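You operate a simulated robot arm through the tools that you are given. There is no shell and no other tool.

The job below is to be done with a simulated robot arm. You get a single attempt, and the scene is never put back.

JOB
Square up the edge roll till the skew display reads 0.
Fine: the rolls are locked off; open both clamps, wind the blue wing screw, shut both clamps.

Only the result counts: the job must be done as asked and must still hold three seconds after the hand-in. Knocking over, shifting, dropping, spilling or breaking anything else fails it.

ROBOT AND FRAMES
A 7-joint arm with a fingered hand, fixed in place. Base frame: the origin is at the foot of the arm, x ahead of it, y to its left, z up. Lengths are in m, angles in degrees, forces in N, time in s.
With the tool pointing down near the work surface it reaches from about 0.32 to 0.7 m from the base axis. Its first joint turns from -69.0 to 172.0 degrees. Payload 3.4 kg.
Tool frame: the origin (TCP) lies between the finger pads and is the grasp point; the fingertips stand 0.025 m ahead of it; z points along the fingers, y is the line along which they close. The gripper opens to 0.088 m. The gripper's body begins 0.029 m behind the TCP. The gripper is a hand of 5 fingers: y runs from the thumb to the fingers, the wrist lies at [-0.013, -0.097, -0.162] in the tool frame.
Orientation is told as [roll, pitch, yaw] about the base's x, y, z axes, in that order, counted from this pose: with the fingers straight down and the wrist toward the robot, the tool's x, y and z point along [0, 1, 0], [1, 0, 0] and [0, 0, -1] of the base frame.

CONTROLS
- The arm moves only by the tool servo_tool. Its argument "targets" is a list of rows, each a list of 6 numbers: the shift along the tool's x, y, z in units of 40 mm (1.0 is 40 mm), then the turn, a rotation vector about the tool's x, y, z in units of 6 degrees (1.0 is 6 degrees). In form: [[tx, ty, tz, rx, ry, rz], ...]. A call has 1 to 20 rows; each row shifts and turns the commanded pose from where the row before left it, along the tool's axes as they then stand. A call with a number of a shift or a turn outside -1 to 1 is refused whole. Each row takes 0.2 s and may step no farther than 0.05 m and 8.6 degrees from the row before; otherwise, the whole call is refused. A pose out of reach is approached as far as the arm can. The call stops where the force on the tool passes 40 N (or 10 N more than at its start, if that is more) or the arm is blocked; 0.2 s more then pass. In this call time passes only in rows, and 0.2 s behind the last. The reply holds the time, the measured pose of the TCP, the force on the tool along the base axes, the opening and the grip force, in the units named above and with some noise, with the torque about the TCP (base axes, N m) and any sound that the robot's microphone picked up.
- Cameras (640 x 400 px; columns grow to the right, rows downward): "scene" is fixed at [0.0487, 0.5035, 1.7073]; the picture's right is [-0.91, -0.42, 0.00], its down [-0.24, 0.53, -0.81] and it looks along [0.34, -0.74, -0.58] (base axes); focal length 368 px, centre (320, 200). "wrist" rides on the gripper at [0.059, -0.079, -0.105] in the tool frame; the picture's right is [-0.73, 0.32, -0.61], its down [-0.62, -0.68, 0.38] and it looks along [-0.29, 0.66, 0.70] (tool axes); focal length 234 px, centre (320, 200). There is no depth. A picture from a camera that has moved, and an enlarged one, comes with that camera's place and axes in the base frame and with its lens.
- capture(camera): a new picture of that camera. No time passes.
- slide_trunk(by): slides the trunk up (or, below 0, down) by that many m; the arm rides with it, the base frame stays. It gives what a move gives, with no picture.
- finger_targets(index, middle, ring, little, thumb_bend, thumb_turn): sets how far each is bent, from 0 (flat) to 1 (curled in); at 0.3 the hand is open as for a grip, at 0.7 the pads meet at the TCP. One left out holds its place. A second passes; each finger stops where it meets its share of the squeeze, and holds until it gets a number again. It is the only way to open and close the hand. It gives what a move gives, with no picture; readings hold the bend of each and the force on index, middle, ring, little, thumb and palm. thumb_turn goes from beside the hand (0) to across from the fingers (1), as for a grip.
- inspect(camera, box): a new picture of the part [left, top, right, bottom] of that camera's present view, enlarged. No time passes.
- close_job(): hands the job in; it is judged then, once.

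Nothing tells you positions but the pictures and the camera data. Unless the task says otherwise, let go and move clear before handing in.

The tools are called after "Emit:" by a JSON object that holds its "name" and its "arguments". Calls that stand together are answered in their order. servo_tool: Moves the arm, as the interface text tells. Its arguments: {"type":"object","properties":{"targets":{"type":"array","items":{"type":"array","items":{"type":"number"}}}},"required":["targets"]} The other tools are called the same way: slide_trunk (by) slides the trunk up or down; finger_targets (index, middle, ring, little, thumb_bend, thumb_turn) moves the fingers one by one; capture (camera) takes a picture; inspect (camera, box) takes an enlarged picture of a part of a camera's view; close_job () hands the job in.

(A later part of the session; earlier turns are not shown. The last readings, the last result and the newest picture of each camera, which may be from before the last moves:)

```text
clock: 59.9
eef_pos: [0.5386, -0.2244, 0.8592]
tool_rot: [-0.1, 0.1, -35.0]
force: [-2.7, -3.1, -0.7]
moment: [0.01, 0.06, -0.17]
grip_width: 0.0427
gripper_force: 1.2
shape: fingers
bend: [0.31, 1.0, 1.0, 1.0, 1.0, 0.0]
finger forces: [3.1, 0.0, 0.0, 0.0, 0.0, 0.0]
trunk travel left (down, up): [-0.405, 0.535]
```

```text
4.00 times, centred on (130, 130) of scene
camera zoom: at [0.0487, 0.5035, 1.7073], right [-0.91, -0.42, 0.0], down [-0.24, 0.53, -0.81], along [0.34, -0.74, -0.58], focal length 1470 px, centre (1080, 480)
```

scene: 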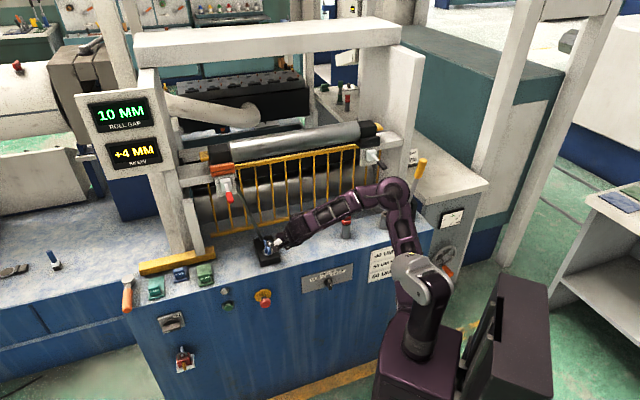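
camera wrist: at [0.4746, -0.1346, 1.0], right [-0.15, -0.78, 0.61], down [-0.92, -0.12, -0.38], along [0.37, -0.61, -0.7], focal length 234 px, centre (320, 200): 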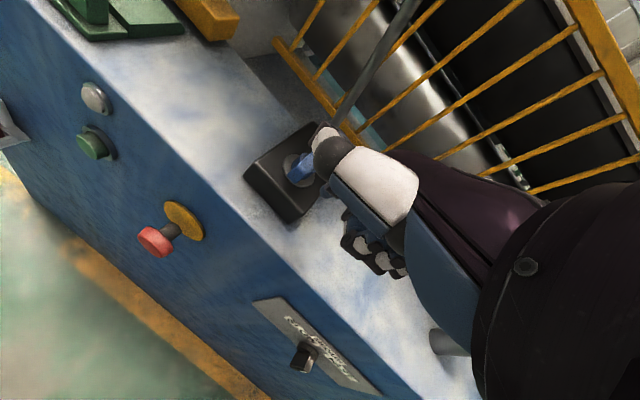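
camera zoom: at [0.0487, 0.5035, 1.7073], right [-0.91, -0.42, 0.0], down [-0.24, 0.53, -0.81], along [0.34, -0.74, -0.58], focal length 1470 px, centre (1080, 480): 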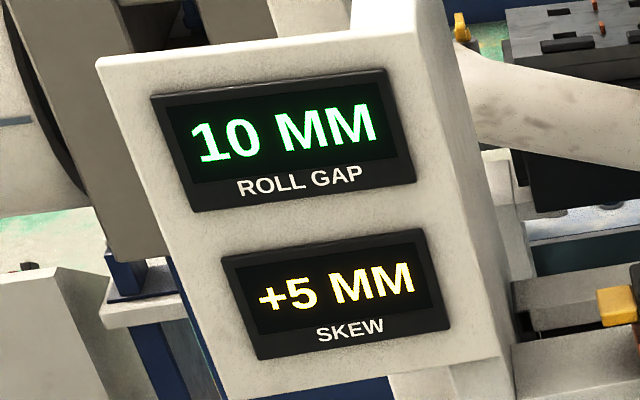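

That works: about 4 N turns the wing, but the display went to +5, so this direction is wrong. I'll reverse around the circle so the finger picks up the other wing arm and pushes it counterclockwise.

Emit:
{"name": "servo_tool", "arguments": {"targets": [[-0.18, -0.009, 0, 0, 0, 0], [-0.174, 0.0465, 0, 0, 0, 0], [-0.151, 0.098, 0, 0, 0, 0], [-0.113, 0.14, 0, 0, 0, 0], [-0.0645, 0.168, 0, 0, 0, 0]]}}

Emit:
{"name": "inspect", "arguments": {"camera": "scene", "box": [240, 205, 320, 275]}}

Emit:
{"name": "inspect", "arguments": {"camera": "wrist", "box": [230, 100, 390, 240]}}

Emit:
{"name": "inspect", "arguments": {"camera": "scene", "box": [80, 80, 180, 180]}}

```text
clock: 61.1
eef_pos: [0.5379, -0.2577, 0.8582]
tool_rot: [0.1, 0.1, -35.1]
force: [0.3, -0.3, 0.5]
moment: [-0.01, -0.03, 0.01]
grip_width: 0.0417
gripper_force: 0.1
shape: fingers
bend: [0.3, 1.0, 1.0, 1.0, 1.0, 0.0]
finger forces: [0.1, 0.0, 0.0, 0.1, 0.1, 0.0]
trunk travel left (down, up): [-0.405, 0.535]
```

```text
5.71 times, centred on (280, 240) of scene
camera zoom: at [0.0487, 0.5035, 1.7073], right [-0.91, -0.42, 0.0], down [-0.24, 0.53, -0.81], along [0.34, -0.74, -0.58], focal length 2100 px, centre (549, -29)
```

zoom: 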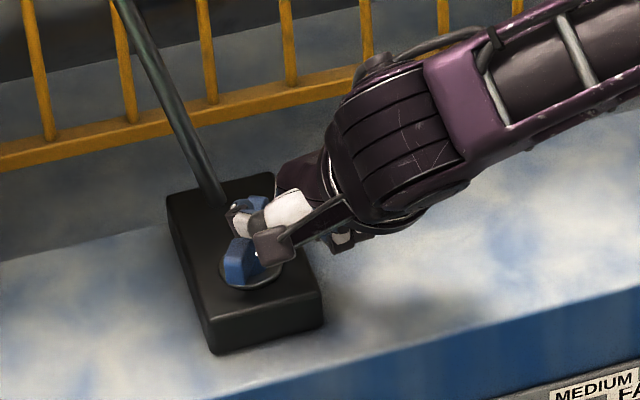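

```text
2.86 times, centred on (310, 170) of wrist
camera zoom: at [0.5078, -0.1649, 0.9634], right [-0.15, -0.78, 0.61], down [-0.92, -0.12, -0.38], along [0.37, -0.61, -0.7], focal length 669 px, centre (349, 286)
```

zoom: 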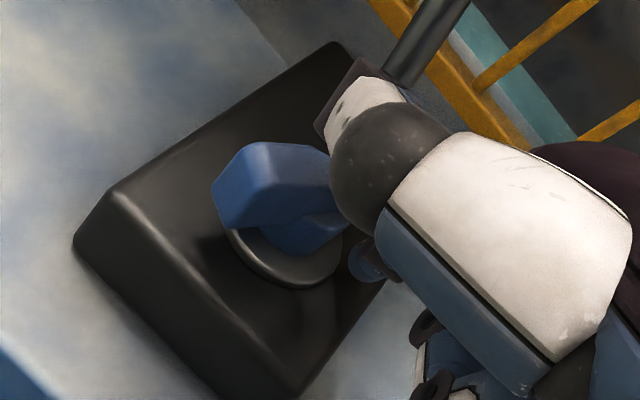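

```text
4.00 times, centred on (130, 130) of scene
camera zoom: at [0.0487, 0.5035, 1.7073], right [-0.91, -0.42, 0.0], down [-0.24, 0.53, -0.81], along [0.34, -0.74, -0.58], focal length 1470 px, centre (1080, 480)
```

zoom: 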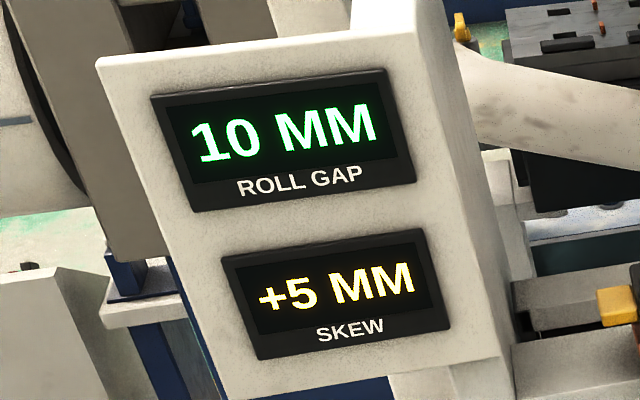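

The wing holds its position and the finger is travelling around. I'll continue counterclockwise to the other arm.

Emit:
{"name": "servo_tool", "arguments": {"targets": [[-0.009, 0.18, 0, 0, 0, 0], [0.0465, 0.174, 0, 0, 0, 0], [0.098, 0.151, 0, 0, 0, 0]]}}

Emit:
{"name": "inspect", "arguments": {"camera": "scene", "box": [240, 205, 320, 275]}}

Emit:
{"name": "inspect", "arguments": {"camera": "wrist", "box": [230, 100, 390, 240]}}

Emit:
{"name": "inspect", "arguments": {"camera": "scene", "box": [80, 80, 180, 180]}}

```text
clock: 61.9
eef_pos: [0.5563, -0.2658, 0.8592]
tool_rot: [-0.1, 0.1, -35.0]
force: [-2.3, -0.6, -0.4]
moment: [0.04, 0.05, -0.02]
grip_width: 0.0425
gripper_force: 1.2
shape: fingers
bend: [0.33, 1.0, 1.0, 1.0, 1.0, 0.0]
finger forces: [2.3, 0.1, 0.0, 0.0, 0.0, 0.0]
trunk travel left (down, up): [-0.405, 0.535]
```

```text
5.71 times, centred on (280, 240) of scene
camera zoom: at [0.0487, 0.5035, 1.7073], right [-0.91, -0.42, 0.0], down [-0.24, 0.53, -0.81], along [0.34, -0.74, -0.58], focal length 2100 px, centre (549, -29)
```

zoom: 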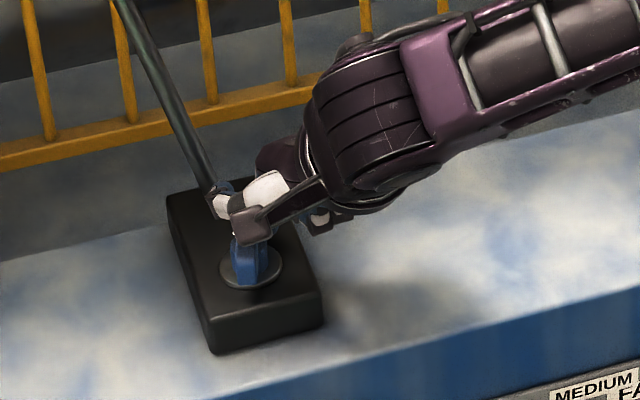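

```text
2.86 times, centred on (310, 170) of wrist
camera zoom: at [0.5258, -0.1725, 0.9642], right [-0.15, -0.78, 0.61], down [-0.92, -0.12, -0.38], along [0.37, -0.61, -0.7], focal length 669 px, centre (349, 286)
```

zoom: 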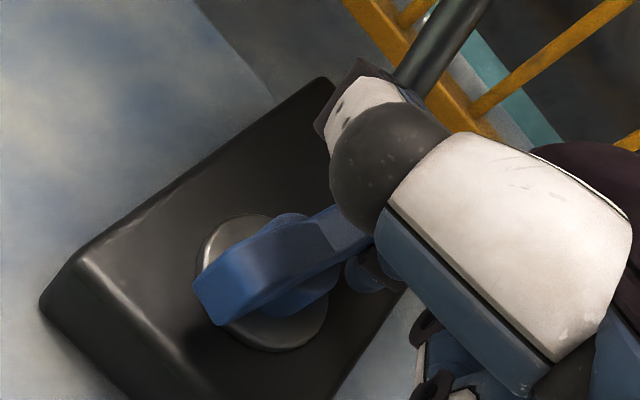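

```text
4.00 times, centred on (130, 130) of scene
camera zoom: at [0.0487, 0.5035, 1.7073], right [-0.91, -0.42, 0.0], down [-0.24, 0.53, -0.81], along [0.34, -0.74, -0.58], focal length 1470 px, centre (1080, 480)
```

zoom: 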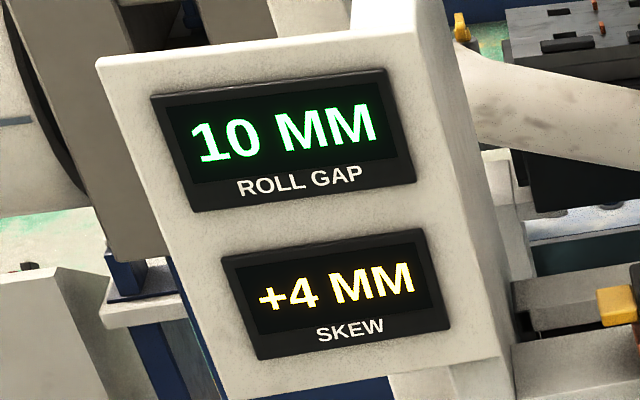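

Now the display is back at +4 and decreasing in this direction. I'll keep cranking counterclockwise.

Emit:
{"name": "servo_tool", "arguments": {"targets": [[0.14, 0.113, 0, 0, 0, 0], [0.168, 0.0645, 0, 0, 0, 0], [0.18, 0.009, 0, 0, 0, 0]]}}

Emit:
{"name": "inspect", "arguments": {"camera": "scene", "box": [240, 205, 320, 275]}}

Emit:
{"name": "inspect", "arguments": {"camera": "wrist", "box": [230, 100, 390, 240]}}

Emit:
{"name": "inspect", "arguments": {"camera": "scene", "box": [80, 80, 180, 180]}}

```text
clock: 62.7
eef_pos: [0.5743, -0.2539, 0.8601]
tool_rot: [-0.1, 0.0, -35.1]
force: [-2.4, -2.9, 1.7]
moment: [0.0, -0.04, -0.1]
grip_width: 0.0423
gripper_force: 1.8
shape: fingers
bend: [0.3, 1.0, 1.0, 1.0, 1.0, 0.0]
finger forces: [2.9, 1.2, 0.1, 0.0, 0.0, 0.0]
trunk travel left (down, up): [-0.405, 0.535]
```

```text
5.71 times, centred on (280, 240) of scene
camera zoom: at [0.0487, 0.5035, 1.7073], right [-0.91, -0.42, 0.0], down [-0.24, 0.53, -0.81], along [0.34, -0.74, -0.58], focal length 2100 px, centre (549, -29)
```

zoom: 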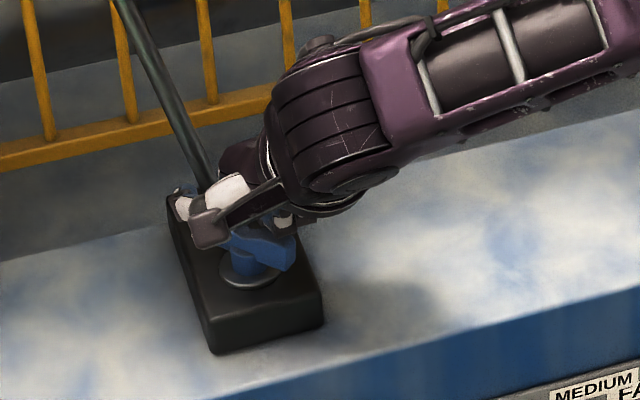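

```text
2.86 times, centred on (310, 170) of wrist
camera zoom: at [0.5442, -0.1619, 0.9641], right [-0.15, -0.78, 0.61], down [-0.92, -0.12, -0.38], along [0.37, -0.61, -0.7], focal length 669 px, centre (349, 286)
```

zoom: 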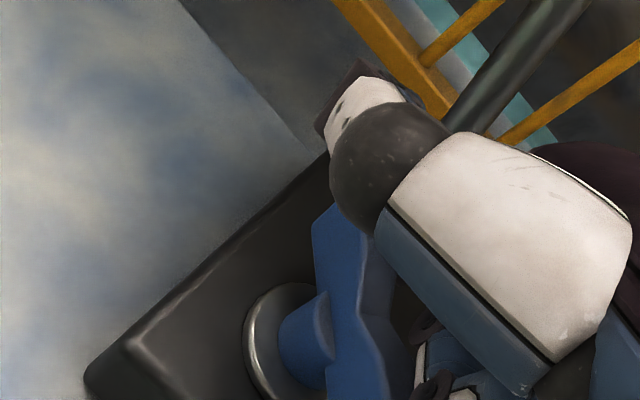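

```text
4.00 times, centred on (130, 130) of scene
camera zoom: at [0.0487, 0.5035, 1.7073], right [-0.91, -0.42, 0.0], down [-0.24, 0.53, -0.81], along [0.34, -0.74, -0.58], focal length 1470 px, centre (1080, 480)
```

zoom: 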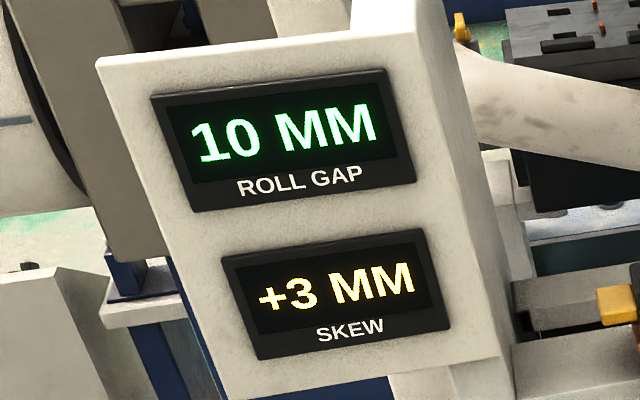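

The display reads +3, but the curled middle finger has begun to touch the near wing end. I'll lift off, move the index tip to the other side of the near arm, and push that arm instead so the hand stays clear.

Emit:
{"name": "servo_tool", "arguments": {"targets": [[-0.1, 0, 0, 0, 0, 0], [0, 0, -0.4, 0, 0, 0], [0, 0, -0.4, 0, 0, 0], [0.19, -0.52, 0, 0, 0, 0], [0.18, -0.52, 0, 0, 0, 0]]}}

Emit:
{"name": "inspect", "arguments": {"camera": "scene", "box": [240, 205, 320, 275]}}

Emit:
{"name": "inspect", "arguments": {"camera": "wrist", "box": [230, 100, 390, 240]}}

Emit:
{"name": "inspect", "arguments": {"camera": "scene", "box": [80, 80, 180, 180]}}

```text
clock: 63.9
eef_pos: [0.5475, -0.2227, 0.8892]
tool_rot: [-0.1, 0.0, -35.0]
force: [-0.1, 0.6, 0.1]
moment: [-0.03, -0.02, 0.02]
grip_width: 0.0419
gripper_force: 0.0
shape: fingers
bend: [0.3, 1.0, 1.0, 1.0, 1.0, 0.0]
finger forces: [0.0, 0.1, 0.1, 0.0, 0.0, 0.0]
trunk travel left (down, up): [-0.405, 0.535]
```

```text
5.71 times, centred on (280, 240) of scene
camera zoom: at [0.0487, 0.5035, 1.7073], right [-0.91, -0.42, 0.0], down [-0.24, 0.53, -0.81], along [0.34, -0.74, -0.58], focal length 2100 px, centre (549, -29)
```

zoom: 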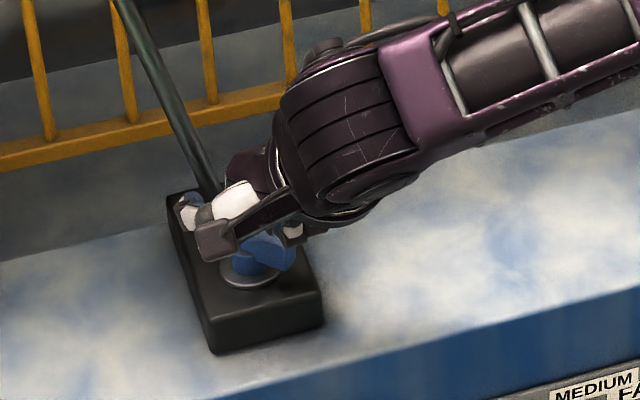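

```text
2.86 times, centred on (310, 170) of wrist
camera zoom: at [0.5166, -0.1298, 0.994], right [-0.15, -0.78, 0.61], down [-0.92, -0.12, -0.38], along [0.37, -0.62, -0.7], focal length 669 px, centre (349, 286)
```

zoom: 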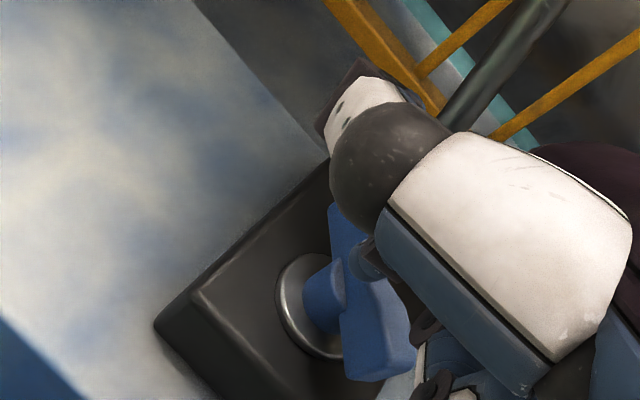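

```text
4.00 times, centred on (130, 130) of scene
camera zoom: at [0.0487, 0.5035, 1.7073], right [-0.91, -0.42, 0.0], down [-0.24, 0.53, -0.81], along [0.34, -0.74, -0.58], focal length 1470 px, centre (1080, 480)
```

zoom: 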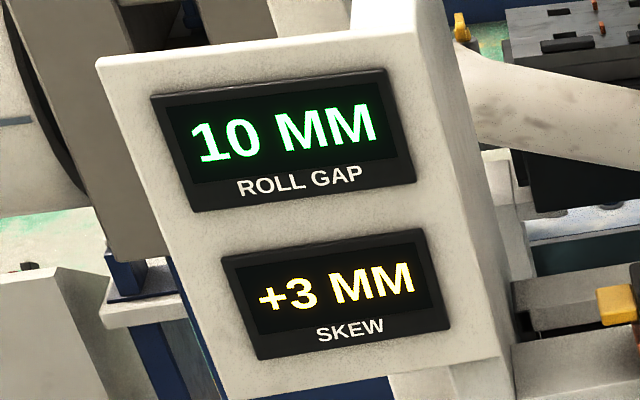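

The wing now lies at about +6° azimuth, and the tip is above its left side. I'll shift 6 mm further away, lower the finger, and start pushing the near arm counterclockwise.

Emit:
{"name": "servo_tool", "arguments": {"targets": [[0.14, -0.1, 0, 0, 0, 0], [0, 0, 0.38, 0, 0, 0], [0, 0, 0.38, 0, 0, 0]]}}

Emit:
{"name": "servo_tool", "arguments": {"targets": [[-0.157, -0.087, 0, 0, 0, 0], [-0.177, -0.0345, 0, 0, 0, 0], [-0.1785, 0.022, 0, 0, 0, 0]]}}

Emit:
{"name": "inspect", "arguments": {"camera": "scene", "box": [240, 205, 320, 275]}}

Emit:
{"name": "inspect", "arguments": {"camera": "wrist", "box": [230, 100, 390, 240]}}

Emit:
{"name": "inspect", "arguments": {"camera": "scene", "box": [80, 80, 180, 180]}}

```text
clock: 64.7
eef_pos: [0.5468, -0.2146, 0.859]
tool_rot: [-0.1, 0.2, -35.0]
force: [-0.4, 0.0, 0.8]
moment: [-0.03, -0.01, 0.02]
grip_width: 0.0416
gripper_force: 0.0
shape: fingers
bend: [0.3, 1.0, 1.0, 1.0, 1.0, 0.0]
finger forces: [0.0, 0.0, 0.1, 0.1, 0.1, 0.0]
trunk travel left (down, up): [-0.405, 0.535]
```

```text
clock: 65.5
eef_pos: [0.5314, -0.228, 0.8589]
tool_rot: [0.0, 0.0, -34.9]
force: [1.0, 3.7, 0.7]
moment: [0.01, -0.04, 0.14]
grip_width: 0.0406
gripper_force: 1.5
shape: fingers
bend: [0.31, 1.0, 1.0, 1.0, 1.0, 0.0]
finger forces: [3.1, 0.0, 0.0, 0.1, 0.0, 0.0]
trunk travel left (down, up): [-0.405, 0.535]
```

```text
5.71 times, centred on (280, 240) of scene
camera zoom: at [0.0487, 0.5035, 1.7073], right [-0.91, -0.42, 0.0], down [-0.24, 0.53, -0.81], along [0.34, -0.74, -0.58], focal length 2100 px, centre (549, -29)
```

zoom: 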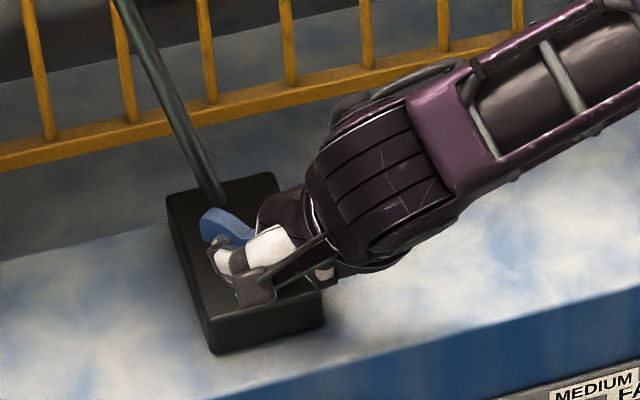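

```text
2.86 times, centred on (310, 170) of wrist
camera zoom: at [0.5011, -0.1346, 0.9638], right [-0.15, -0.78, 0.61], down [-0.92, -0.12, -0.38], along [0.37, -0.61, -0.7], focal length 669 px, centre (349, 286)
```

zoom: 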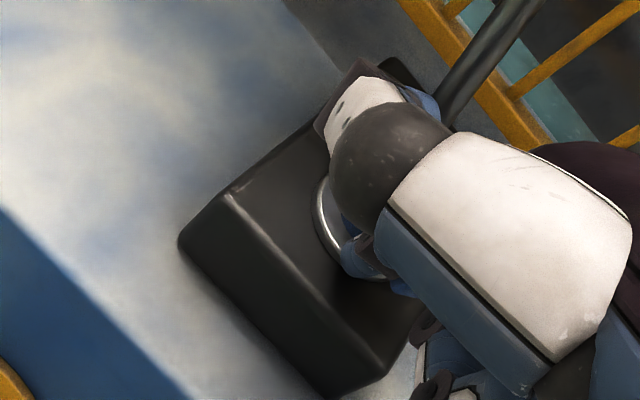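

```text
4.00 times, centred on (130, 130) of scene
camera zoom: at [0.0487, 0.5035, 1.7073], right [-0.91, -0.42, 0.0], down [-0.24, 0.53, -0.81], along [0.34, -0.74, -0.58], focal length 1470 px, centre (1080, 480)
```

zoom: 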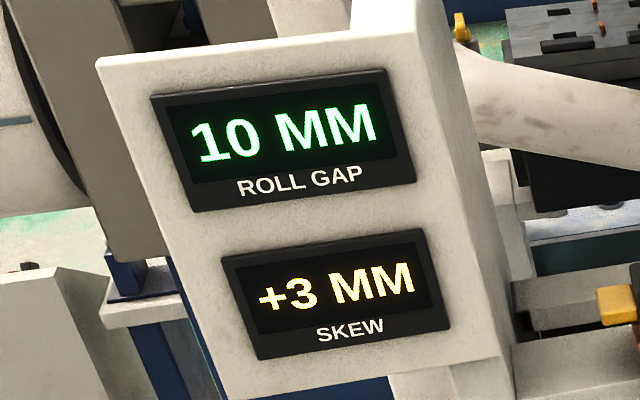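

The finger is pushing the near arm with about 3–4 N. I'll continue in small steps, checking the display each time.

Emit:
{"name": "servo_tool", "arguments": {"targets": [[-0.163, 0.076, 0, 0, 0, 0], [-0.1315, 0.123, 0, 0, 0, 0]]}}

Emit:
{"name": "inspect", "arguments": {"camera": "scene", "box": [240, 205, 320, 275]}}

Emit:
{"name": "inspect", "arguments": {"camera": "wrist", "box": [230, 100, 390, 240]}}

Emit:
{"name": "inspect", "arguments": {"camera": "scene", "box": [80, 80, 180, 180]}}

```text
clock: 66.1
eef_pos: [0.5306, -0.2427, 0.86]
tool_rot: [-0.1, 0.1, -35.0]
force: [-0.6, 3.3, -0.3]
moment: [0.05, 0.07, 0.11]
grip_width: 0.0414
gripper_force: 1.5
shape: fingers
bend: [0.33, 1.0, 1.0, 1.0, 1.0, 0.0]
finger forces: [2.7, 0.0, 0.1, 0.1, 0.1, 0.0]
trunk travel left (down, up): [-0.405, 0.535]
```

```text
5.71 times, centred on (280, 240) of scene
camera zoom: at [0.0487, 0.5035, 1.7073], right [-0.91, -0.42, 0.0], down [-0.24, 0.53, -0.81], along [0.34, -0.74, -0.58], focal length 2100 px, centre (549, -29)
```

zoom: 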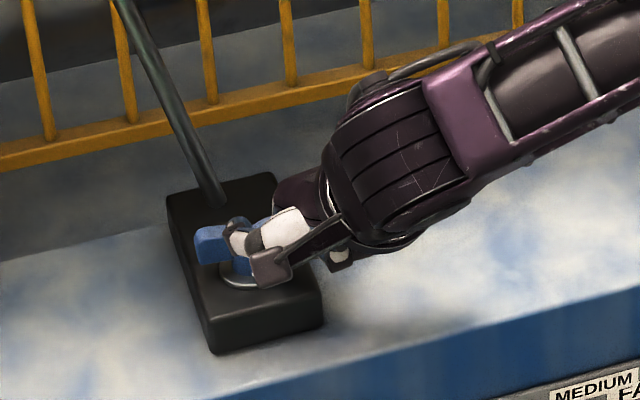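

```text
2.86 times, centred on (310, 170) of wrist
camera zoom: at [0.5006, -0.1497, 0.9649], right [-0.15, -0.78, 0.61], down [-0.92, -0.12, -0.38], along [0.37, -0.61, -0.7], focal length 669 px, centre (349, 286)
```

zoom: 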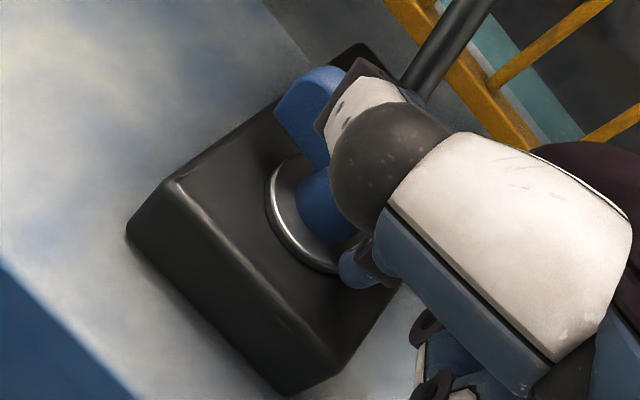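

```text
4.00 times, centred on (130, 130) of scene
camera zoom: at [0.0487, 0.5035, 1.7073], right [-0.91, -0.42, 0.0], down [-0.24, 0.53, -0.81], along [0.34, -0.74, -0.58], focal length 1470 px, centre (1080, 480)
```

zoom: 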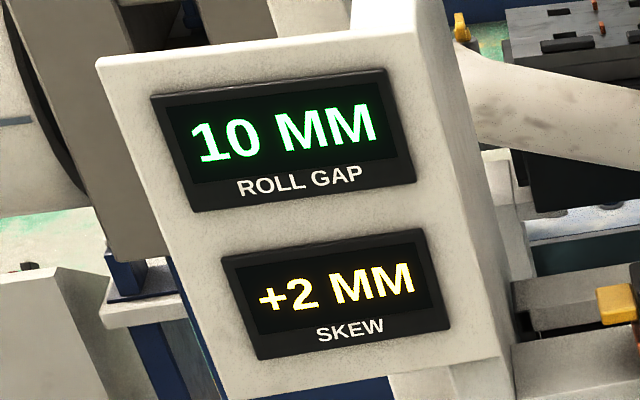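

+2 now; the wing has turned about 87° from the start for 2 mm, so about 45° per mm. About 90° more should reach 0. I'll continue.

Emit:
{"name": "servo_tool", "arguments": {"targets": [[-0.087, 0.157, 0, 0, 0, 0], [-0.0345, 0.177, 0, 0, 0, 0]]}}

Emit:
{"name": "inspect", "arguments": {"camera": "scene", "box": [240, 205, 320, 275]}}

Emit:
{"name": "inspect", "arguments": {"camera": "wrist", "box": [230, 100, 390, 240]}}

Emit:
{"name": "inspect", "arguments": {"camera": "scene", "box": [80, 80, 180, 180]}}

```text
clock: 66.7
eef_pos: [0.5374, -0.2535, 0.8599]
tool_rot: [-0.2, 0.1, -34.9]
force: [-3.1, 2.5, 0.0]
moment: [0.03, 0.09, 0.03]
grip_width: 0.0421
gripper_force: 1.7
shape: fingers
bend: [0.35, 1.0, 1.0, 1.0, 1.0, 0.0]
finger forces: [3.0, 0.0, 0.0, 0.0, 0.1, 0.0]
trunk travel left (down, up): [-0.405, 0.535]
```

```text
5.71 times, centred on (280, 240) of scene
camera zoom: at [0.0487, 0.5035, 1.7073], right [-0.91, -0.42, 0.0], down [-0.24, 0.53, -0.81], along [0.34, -0.74, -0.58], focal length 2100 px, centre (549, -29)
```

zoom: 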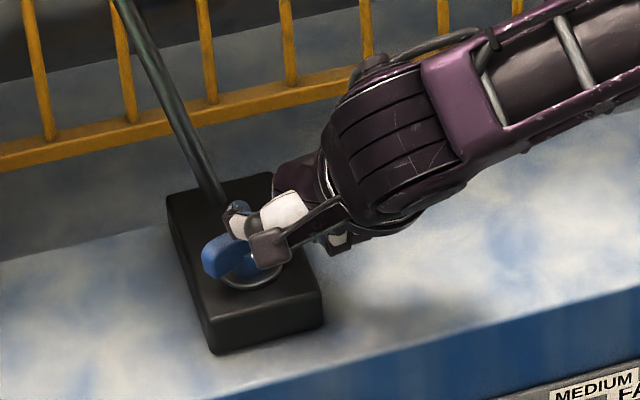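

```text
2.86 times, centred on (310, 170) of wrist
camera zoom: at [0.5083, -0.1618, 0.9645], right [-0.15, -0.78, 0.61], down [-0.92, -0.12, -0.38], along [0.37, -0.61, -0.7], focal length 669 px, centre (349, 286)
```

zoom: 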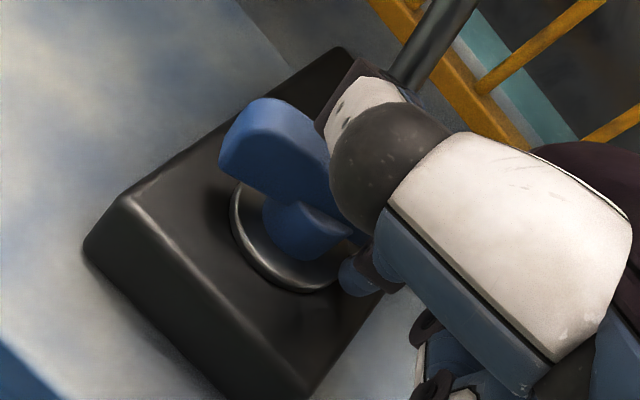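

```text
4.00 times, centred on (130, 130) of scene
camera zoom: at [0.0487, 0.5035, 1.7073], right [-0.91, -0.42, 0.0], down [-0.24, 0.53, -0.81], along [0.34, -0.74, -0.58], focal length 1470 px, centre (1080, 480)
```

zoom: 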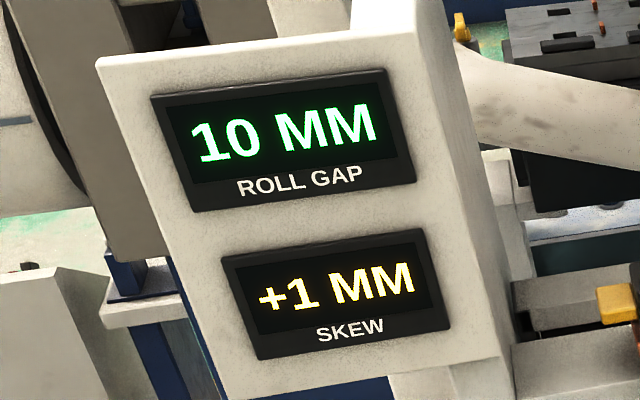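

+1 now, with the wing at about 78° azimuth. The target is near 136°, so I'll do two more steps.

Emit:
{"name": "servo_tool", "arguments": {"targets": [[0.022, 0.1785, 0, 0, 0, 0], [0.076, 0.163, 0, 0, 0, 0]]}}

Emit:
{"name": "inspect", "arguments": {"camera": "scene", "box": [240, 205, 320, 275]}}

Emit:
{"name": "inspect", "arguments": {"camera": "wrist", "box": [230, 100, 390, 240]}}

Emit:
{"name": "inspect", "arguments": {"camera": "scene", "box": [80, 80, 180, 180]}}

```text
clock: 67.3
eef_pos: [0.5522, -0.2603, 0.8598]
tool_rot: [-0.1, 0.0, -35.0]
force: [-3.3, 0.0, -1.1]
moment: [0.0, 0.06, -0.06]
grip_width: 0.0425
gripper_force: 1.6
shape: fingers
bend: [0.34, 1.0, 1.0, 1.0, 1.0, 0.0]
finger forces: [3.4, 0.0, 0.0, 0.0, 0.0, 0.1]
trunk travel left (down, up): [-0.405, 0.535]
```

```text
5.71 times, centred on (280, 240) of scene
camera zoom: at [0.0487, 0.5035, 1.7073], right [-0.91, -0.42, 0.0], down [-0.24, 0.53, -0.81], along [0.34, -0.74, -0.58], focal length 2100 px, centre (549, -29)
```

zoom: 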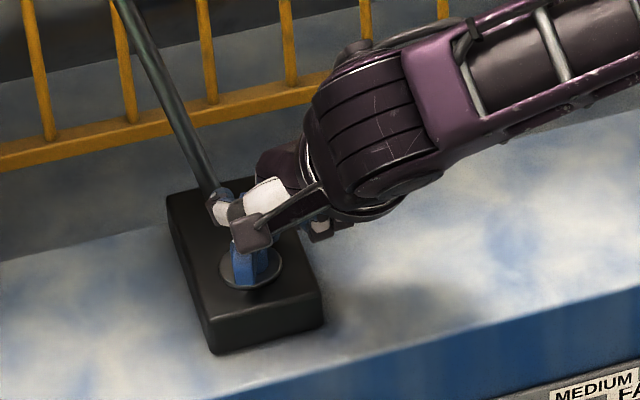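

```text
2.86 times, centred on (310, 170) of wrist
camera zoom: at [0.5226, -0.1672, 0.9645], right [-0.15, -0.78, 0.61], down [-0.92, -0.12, -0.38], along [0.37, -0.62, -0.7], focal length 669 px, centre (349, 286)
```

zoom: 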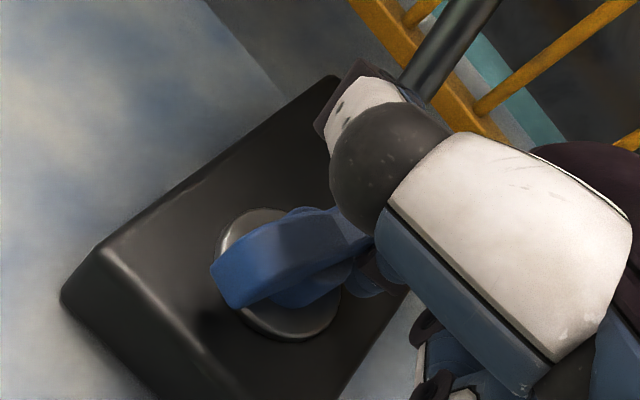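

```text
4.00 times, centred on (130, 130) of scene
camera zoom: at [0.0487, 0.5035, 1.7073], right [-0.91, -0.42, 0.0], down [-0.24, 0.53, -0.81], along [0.34, -0.74, -0.58], focal length 1470 px, centre (1080, 480)
```

zoom: 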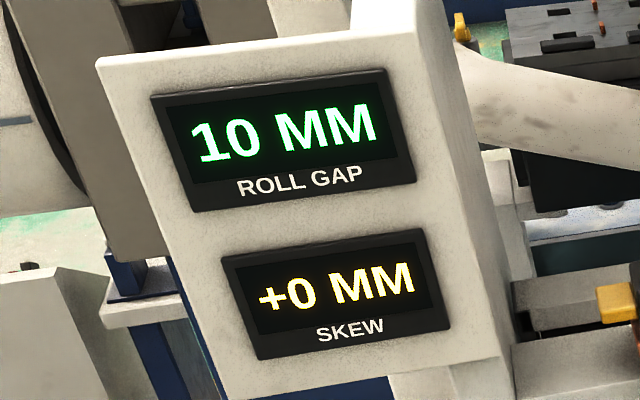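

It reads +0, with the wing at about 122°. The original alignment plus 180° would be about 136°, so I'll nudge it roughly 12° further to center the reading.

Emit:
{"name": "servo_tool", "arguments": {"targets": [[0.08, 0.09, 0, 0, 0, 0]]}}

Emit:
{"name": "inspect", "arguments": {"camera": "wrist", "box": [230, 100, 390, 240]}}

Emit:
{"name": "inspect", "arguments": {"camera": "scene", "box": [80, 80, 180, 180]}}

```text
clock: 67.7
eef_pos: [0.5579, -0.2592, 0.8604]
tool_rot: [0.0, 0.2, -35.0]
force: [-3.6, -0.7, -1.0]
moment: [-0.01, 0.02, -0.11]
grip_width: 0.0429
gripper_force: 1.8
shape: fingers
bend: [0.34, 1.0, 1.0, 1.0, 1.0, 0.0]
finger forces: [4.0, 0.0, 0.1, 0.1, 0.0, 0.0]
trunk travel left (down, up): [-0.405, 0.535]
```

```text
2.86 times, centred on (310, 170) of wrist
camera zoom: at [0.5273, -0.1666, 0.9648], right [-0.15, -0.78, 0.61], down [-0.92, -0.12, -0.38], along [0.37, -0.61, -0.7], focal length 669 px, centre (349, 286)
```

zoom: 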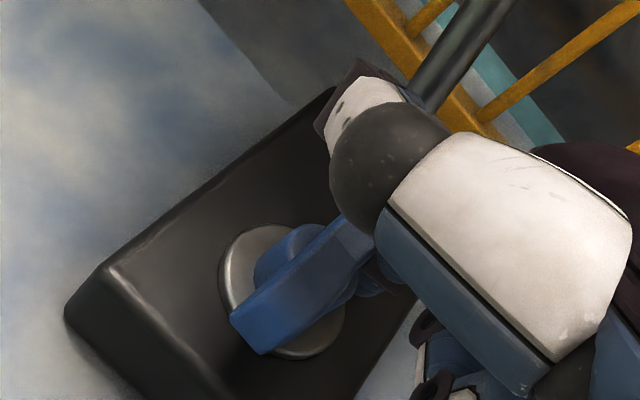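

```text
4.00 times, centred on (130, 130) of scene
camera zoom: at [0.0487, 0.5035, 1.7073], right [-0.91, -0.42, 0.0], down [-0.24, 0.53, -0.81], along [0.34, -0.74, -0.58], focal length 1470 px, centre (1080, 480)
```

zoom: 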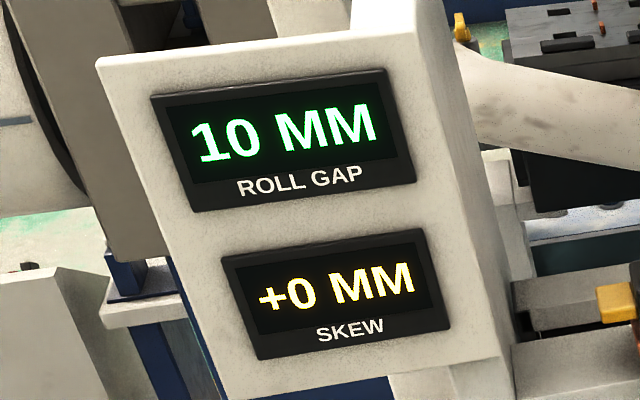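

The wing is now parallel to the block again, half a turn from the start, and the display reads +0. I'll back the finger off the wing and lift clear.

Emit:
{"name": "servo_tool", "arguments": {"targets": [[-0.08, -0.09, 0, 0, 0, 0], [-0.076, -0.163, 0, 0, 0, 0], [0, 0, -0.5, 0, 0, 0], [0, -0.2, -0.8, 0, 0, 0], [0, -0.6, -0.6, 0, 0, 0], [0, -0.7, -0.4, 0, 0, 0]]}}

Emit:
{"name": "capture", "arguments": {"camera": "scene"}}

Emit:
{"name": "inspect", "arguments": {"camera": "scene", "box": [80, 80, 280, 205]}}

Emit:
{"name": "capture", "arguments": {"camera": "wrist"}}

```text
clock: 69.1
eef_pos: [0.4986, -0.2217, 0.9516]
tool_rot: [-0.1, -0.1, -35.0]
force: [-0.5, 0.5, -0.2]
moment: [0.01, 0.01, 0.01]
grip_width: 0.0418
gripper_force: 0.1
shape: fingers
bend: [0.3, 1.0, 1.0, 1.0, 1.0, 0.0]
finger forces: [0.0, 0.0, 0.0, 0.1, 0.1, 0.1]
trunk travel left (down, up): [-0.405, 0.535]
```

```text
taken
```

scene: 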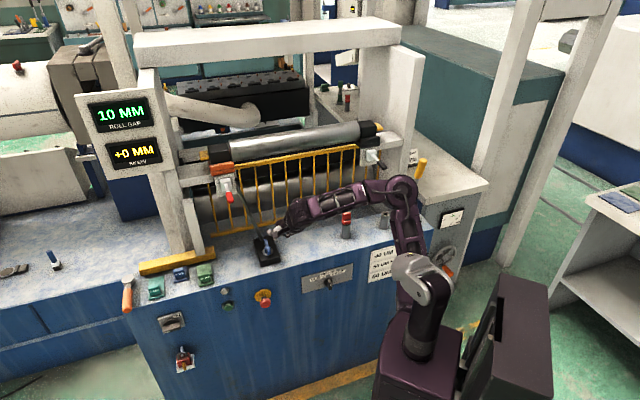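

```text
3.20 times, centred on (180, 142) of scene
camera zoom: at [0.0487, 0.5035, 1.7073], right [-0.91, -0.42, 0.0], down [-0.24, 0.53, -0.81], along [0.34, -0.74, -0.58], focal length 1176 px, centre (768, 384)
```

zoom: 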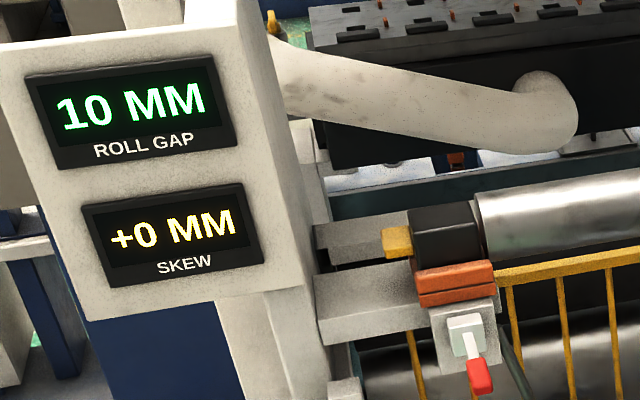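

```text
taken
camera wrist: at [0.4678, -0.1293, 1.0559], right [-0.15, -0.78, 0.61], down [-0.92, -0.12, -0.38], along [0.37, -0.61, -0.7], focal length 234 px, centre (320, 200)
```

wrist: 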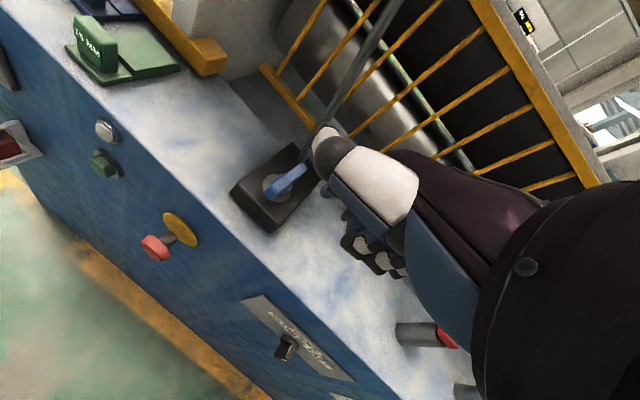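

The skew holds at +0 with the hand clear. Next I'll shut the left clamp. I'll open the hand to its normal shape and raise the trunk so the fingers can push the lever down from above.

Emit:
{"name": "slide_trunk", "arguments": {"by": 0.15}}

Emit:
{"name": "finger_targets", "arguments": {"index": 0.3, "middle": 0.3, "ring": 0.3, "little": 0.3, "thumb_bend": 0.3, "thumb_turn": 0.98}}

Emit:
{"name": "capture", "arguments": {"camera": "scene"}}

Emit:
{"name": "capture", "arguments": {"camera": "wrist"}}

```text
clock: 70.8
eef_pos: [0.4988, -0.2227, 1.1011]
tool_rot: [0.0, 0.1, -35.0]
force: [0.2, -0.3, -0.2]
moment: [0.01, 0.0, 0.05]
grip_width: 0.0419
gripper_force: 0.0
shape: fingers
bend: [0.3, 1.0, 1.0, 1.0, 1.0, 0.0]
finger forces: [0.0, 0.1, 0.0, 0.1, 0.0, 0.0]
trunk travel left (down, up): [-0.555, 0.385]
```

```text
clock: 71.8
eef_pos: [0.4998, -0.2225, 1.1007]
tool_rot: [-0.1, 0.1, -35.0]
force: [0.2, 0.2, 0.0]
moment: [-0.01, -0.01, -0.02]
grip_width: 0.0846
gripper_force: 0.1
shape: fingers
bend: [0.3, 0.3, 0.3, 0.3, 0.3, 0.95]
finger forces: [0.1, 0.1, 0.0, 0.2, 0.1, 0.0]
trunk travel left (down, up): [-0.555, 0.385]
```

```text
taken
```

scene: 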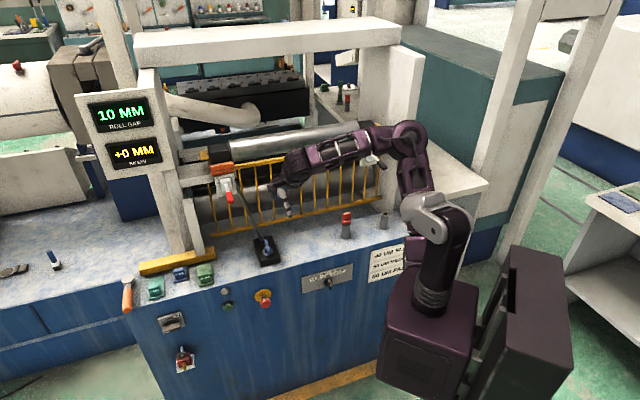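

```text
taken
camera wrist: at [0.4686, -0.1296, 1.2054], right [-0.15, -0.78, 0.61], down [-0.92, -0.12, -0.38], along [0.37, -0.61, -0.7], focal length 234 px, centre (320, 200)
```

wrist: 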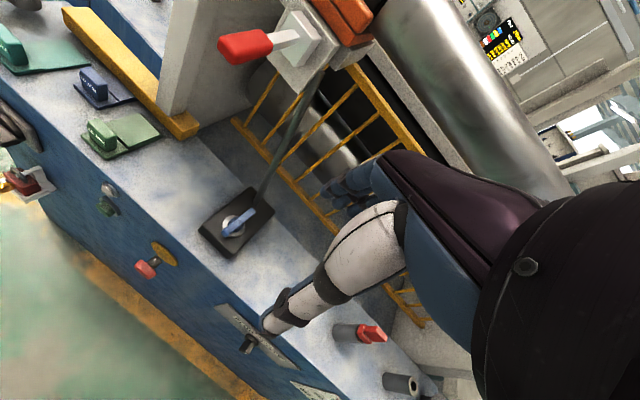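

The left handle lies horizontal at z≈1.094, from n≈-0.62 to -0.57. I'll raise the hand above it, square the yaw to the machine, and move over the handle.

Emit:
{"name": "servo_tool", "arguments": {"targets": [[0, 0, -0.7, 0, 0, 0.75], [0, 0, -0.7, 0, 0, 0.75], [0.815, 0.14, 0, 0, 0, 0], [0.815, 0.14, 0, 0, 0, 0], [0.815, 0.14, 0, 0, 0, 0]]}}

Emit:
{"name": "capture", "arguments": {"camera": "wrist"}}

Emit:
{"name": "inspect", "arguments": {"camera": "scene", "box": [180, 120, 320, 230]}}

```text
clock: 73.0
eef_pos: [0.544, -0.2266, 1.1089]
tool_rot: [0.2, 0.0, -43.8]
force: [0.2, -1.0, -0.4]
moment: [-0.02, 0.01, 0.0]
grip_width: 0.0847
gripper_force: 0.0
shape: fingers
bend: [0.3, 0.3, 0.3, 0.3, 0.3, 0.96]
finger forces: [0.0, 0.0, 0.0, 0.0, 0.1, 0.0]
out of reach, approached as far as the arm can: row 2, 3, 4, 5
trunk travel left (down, up): [-0.555, 0.385]
```

```text
taken
camera wrist: at [0.5272, -0.131, 1.2129], right [-0.27, -0.75, 0.6], down [-0.92, 0.02, -0.38], along [0.27, -0.66, -0.7], focal length 234 px, centre (320, 200)
```

wrist: 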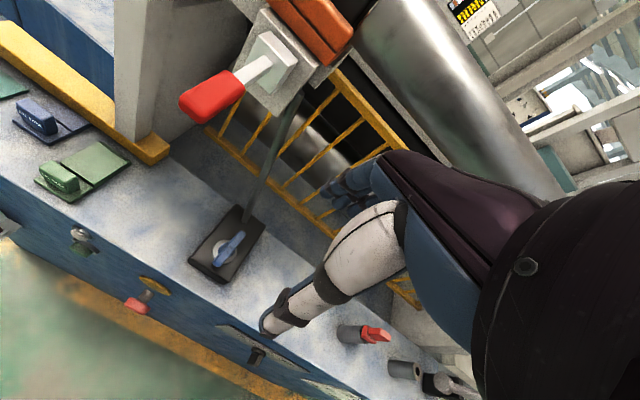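

```text
3.64 times, centred on (250, 175) of scene
camera zoom: at [0.0487, 0.5035, 1.7073], right [-0.91, -0.42, 0.0], down [-0.24, 0.53, -0.81], along [0.34, -0.74, -0.58], focal length 1336 px, centre (574, 291)
```

zoom: 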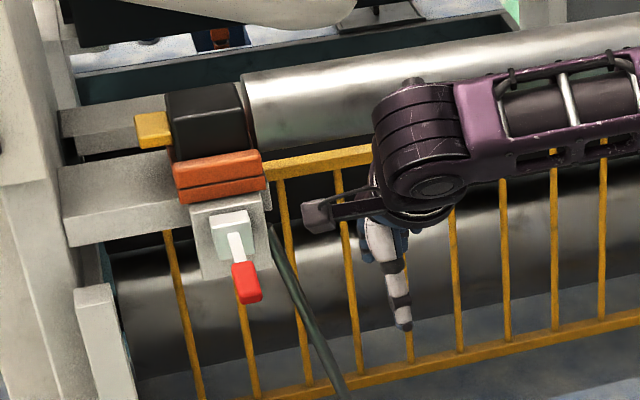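

The arm can't go higher with the trunk at this height, so I'll raise the trunk by 0.1 m.

Emit:
{"name": "slide_trunk", "arguments": {"by": 0.1}}

Emit:
{"name": "servo_tool", "arguments": {"targets": [[0.8, -0.1, 0, 0, 0, 0], [0.8, -0.1, 0, 0, 0, 0], [0.8, -0.1, 0, 0, 0, 0]]}}

Emit:
{"name": "capture", "arguments": {"camera": "wrist"}}

Emit:
{"name": "inspect", "arguments": {"camera": "scene", "box": [180, 120, 320, 230]}}

```text
clock: 74.3
eef_pos: [0.5424, -0.2266, 1.2081]
tool_rot: [0.3, 0.0, -43.9]
force: [-0.2, 0.2, 0.4]
moment: [0.04, -0.01, -0.01]
grip_width: 0.0848
gripper_force: 0.1
shape: fingers
bend: [0.3, 0.3, 0.3, 0.3, 0.3, 0.96]
finger forces: [0.0, 0.1, 0.0, 0.1, 0.0, 0.1]
trunk travel left (down, up): [-0.655, 0.285]
```

```text
clock: 75.2
eef_pos: [0.5595, -0.2168, 1.1772]
tool_rot: [0.4, -0.1, -43.7]
force: [-0.7, 0.2, 0.1]
moment: [-0.01, 0.01, 0.02]
grip_width: 0.0848
gripper_force: 0.0
shape: fingers
bend: [0.3, 0.3, 0.3, 0.3, 0.3, 0.96]
finger forces: [0.1, 0.1, 0.0, 0.0, 0.0, 0.1]
out of reach, approached as far as the arm can: row 1, 2, 3
trunk travel left (down, up): [-0.655, 0.285]
```

```text
taken
camera wrist: at [0.5422, -0.1199, 1.2821], right [-0.27, -0.75, 0.6], down [-0.92, 0.02, -0.39], along [0.28, -0.66, -0.7], focal length 234 px, centre (320, 200)
```

wrist: 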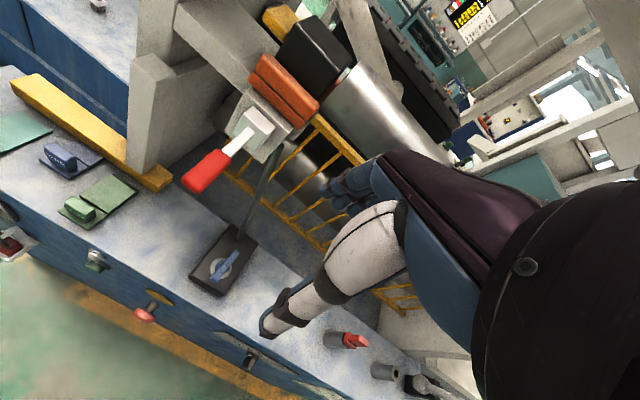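

```text
3.64 times, centred on (250, 175) of scene
camera zoom: at [0.0487, 0.5035, 1.7073], right [-0.91, -0.42, 0.0], down [-0.24, 0.53, -0.81], along [0.34, -0.74, -0.58], focal length 1336 px, centre (574, 291)
```

zoom: 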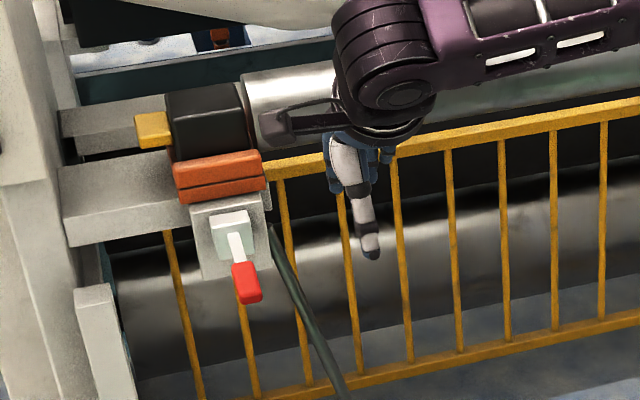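

Yaw -44° isn't reachable this far left, but yaw +46° was fine when opening this clamp. I'll pull back a little, turn to yaw +46°, and make a fist for pushing the lever shut along its arc.

Emit:
{"name": "servo_tool", "arguments": {"targets": [[0, -0.8, 0, 0, 0, -1], [0, 0, 0, 0, 0, -1], [0, 0, 0, 0, 0, -1], [0, 0, 0, 0, 0, -1], [0, 0, 0, 0, 0, -1], [0, 0, 0, 0, 0, -1], [0, 0, 0, 0, 0, -1], [0, 0, 0, 0, 0, -1], [0, 0, 0, 0, 0, -1], [0, 0, 0, 0, 0, -1], [0, 0, 0, 0, 0, -1], [0, 0, 0, 0, 0, -1], [0, 0, 0, 0, 0, -1], [0, 0, 0, 0, 0, -1], [0, 0, 0, 0, 0, -0.95]]}}

Emit:
{"name": "finger_targets", "arguments": {"index": 0.75, "middle": 0.75, "ring": 0.75, "little": 0.75, "thumb_bend": 0.75, "thumb_turn": 0.98}}

Emit:
{"name": "capture", "arguments": {"camera": "wrist"}}

Emit:
{"name": "capture", "arguments": {"camera": "scene"}}

```text
clock: 78.3
eef_pos: [0.536, -0.194, 1.1747]
tool_rot: [0.0, -0.2, 45.9]
force: [-0.2, -0.2, -1.2]
moment: [-0.01, 0.01, -0.05]
grip_width: 0.0843
gripper_force: 0.1
shape: fingers
bend: [0.3, 0.3, 0.3, 0.3, 0.3, 0.96]
finger forces: [0.0, 0.1, 0.0, 0.0, 0.0, 0.0]
trunk travel left (down, up): [-0.655, 0.285]
```

```text
clock: 79.3
eef_pos: [0.5357, -0.1947, 1.1734]
tool_rot: [0.0, -0.3, 45.9]
force: [-0.4, 0.5, 0.0]
moment: [0.01, 0.02, -0.02]
grip_width: 0.0001
gripper_force: 0.3
shape: fingers
bend: [0.74, 0.75, 0.75, 0.75, 0.72, 1.0]
finger forces: [0.0, 0.1, 0.1, 0.0, 0.0, 0.0]
trunk travel left (down, up): [-0.655, 0.285]
```

```text
taken
camera wrist: at [0.4388, -0.2107, 1.2783], right [0.74, -0.28, 0.61], down [-0.03, -0.92, -0.39], along [0.67, 0.27, -0.69], focal length 234 px, centre (320, 200)
```

wrist: 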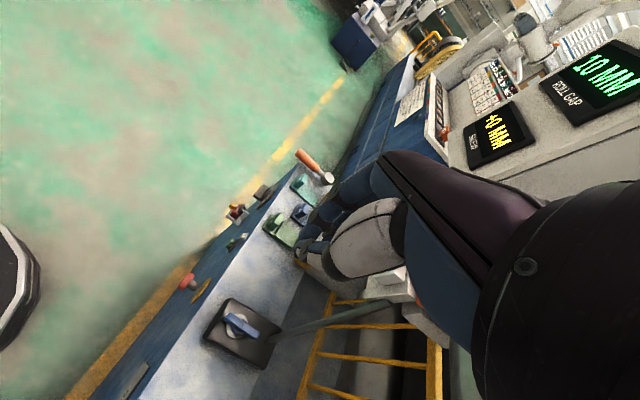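

```text
taken
```

scene: 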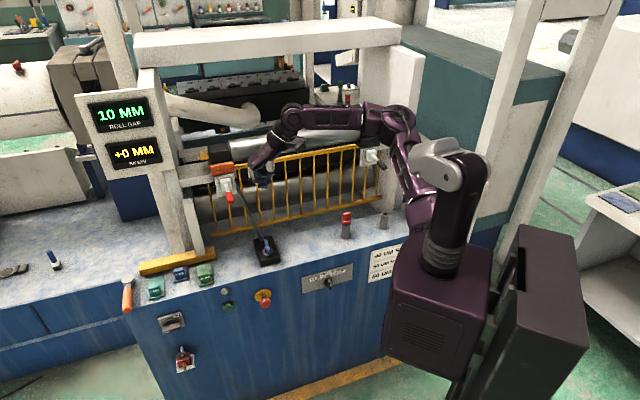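

Now I'll tilt the fist by about 24° toward the machine while moving left in line with the lever.

Emit:
{"name": "servo_tool", "arguments": {"targets": [[0, 0.56, 0, 0, -1, 0], [0, 0.56, 0, 0, -1, 0], [0, 0.56, 0, 0, -1, 0], [0, 0.56, 0, 0, -1, 0]]}}

Emit:
{"name": "capture", "arguments": {"camera": "wrist"}}

Emit:
{"name": "inspect", "arguments": {"camera": "scene", "box": [180, 120, 320, 230]}}

```text
clock: 80.3
eef_pos: [0.6005, -0.1303, 1.1728]
tool_rot: [-24.1, -0.2, 45.8]
force: [0.6, -0.3, -0.6]
moment: [0.02, 0.01, -0.01]
grip_width: 0.0001
gripper_force: 0.1
shape: fingers
bend: [0.74, 0.75, 0.75, 0.75, 0.72, 1.0]
finger forces: [0.0, 0.0, 0.1, 0.1, 0.0, 0.0]
trunk travel left (down, up): [-0.655, 0.285]
```

```text
taken
camera wrist: at [0.4765, -0.1208, 1.2455], right [0.52, -0.06, 0.85], down [0.05, -0.99, -0.1], along [0.85, 0.09, -0.52], focal length 234 px, centre (320, 200)
```

wrist: 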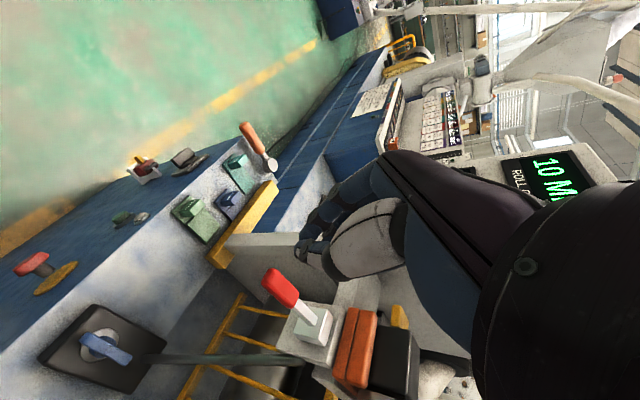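

```text
3.64 times, centred on (250, 175) of scene
camera zoom: at [0.0487, 0.5035, 1.7073], right [-0.91, -0.42, 0.0], down [-0.24, 0.53, -0.81], along [0.34, -0.74, -0.58], focal length 1336 px, centre (574, 291)
```

zoom: 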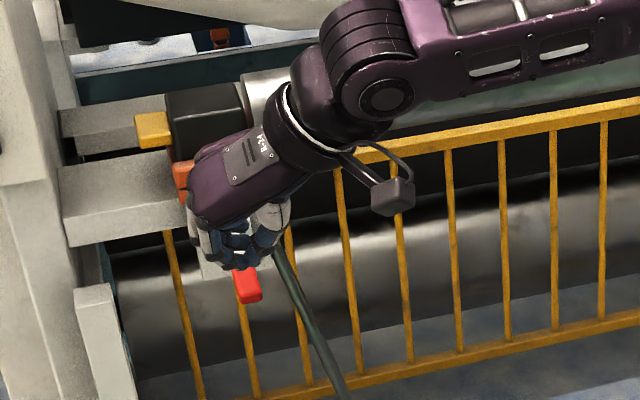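

The fist is lined up with the lever. I'll move in just above the handle.

Emit:
{"name": "servo_tool", "arguments": {"targets": [[-0.44, -0.02, 0.65, 0, 0, 0], [-0.44, -0.02, 0.65, 0, 0, 0]]}}

Emit:
{"name": "inspect", "arguments": {"camera": "wrist", "box": [220, 140, 460, 340]}}

Emit:
{"name": "inspect", "arguments": {"camera": "scene", "box": [190, 150, 270, 230]}}

```text
clock: 81.0
eef_pos: [0.6364, -0.169, 1.1402]
tool_rot: [-23.8, -0.2, 45.8]
force: [-0.3, 0.4, 0.7]
moment: [0.01, -0.01, 0.0]
grip_width: 0.0
gripper_force: 0.0
shape: fingers
bend: [0.74, 0.75, 0.75, 0.75, 0.72, 1.0]
finger forces: [0.0, 0.0, 0.0, 0.1, 0.0, 0.1]
trunk travel left (down, up): [-0.655, 0.285]
```

```text
2.00 times, centred on (340, 240) of wrist
camera zoom: at [0.5127, -0.1599, 1.2124], right [0.52, -0.06, 0.85], down [0.05, -0.99, -0.1], along [0.85, 0.09, -0.52], focal length 468 px, centre (280, 120)
```

zoom: 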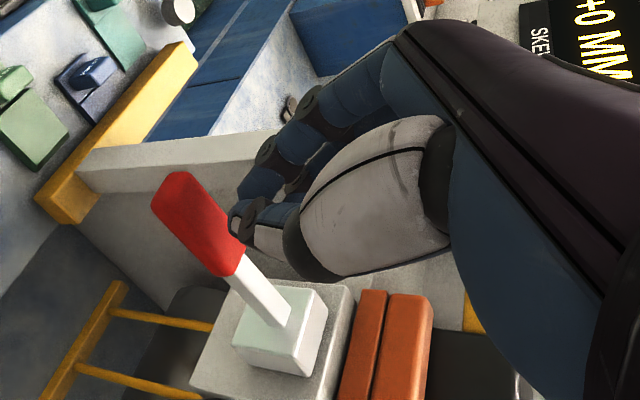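

```text
5.00 times, centred on (230, 190) of scene
camera zoom: at [0.0487, 0.5035, 1.7073], right [-0.91, -0.42, 0.0], down [-0.24, 0.53, -0.81], along [0.34, -0.74, -0.58], focal length 1838 px, centre (770, 250)
```

zoom: 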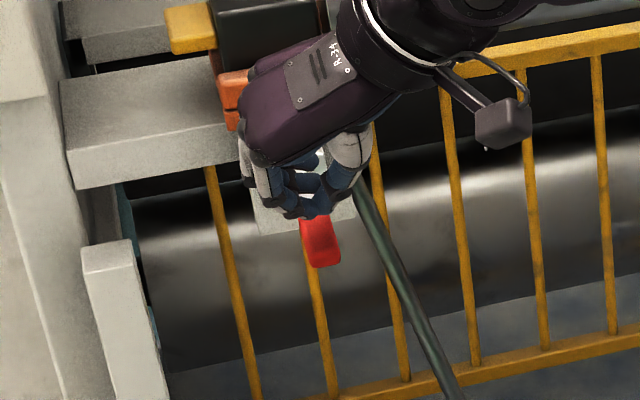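

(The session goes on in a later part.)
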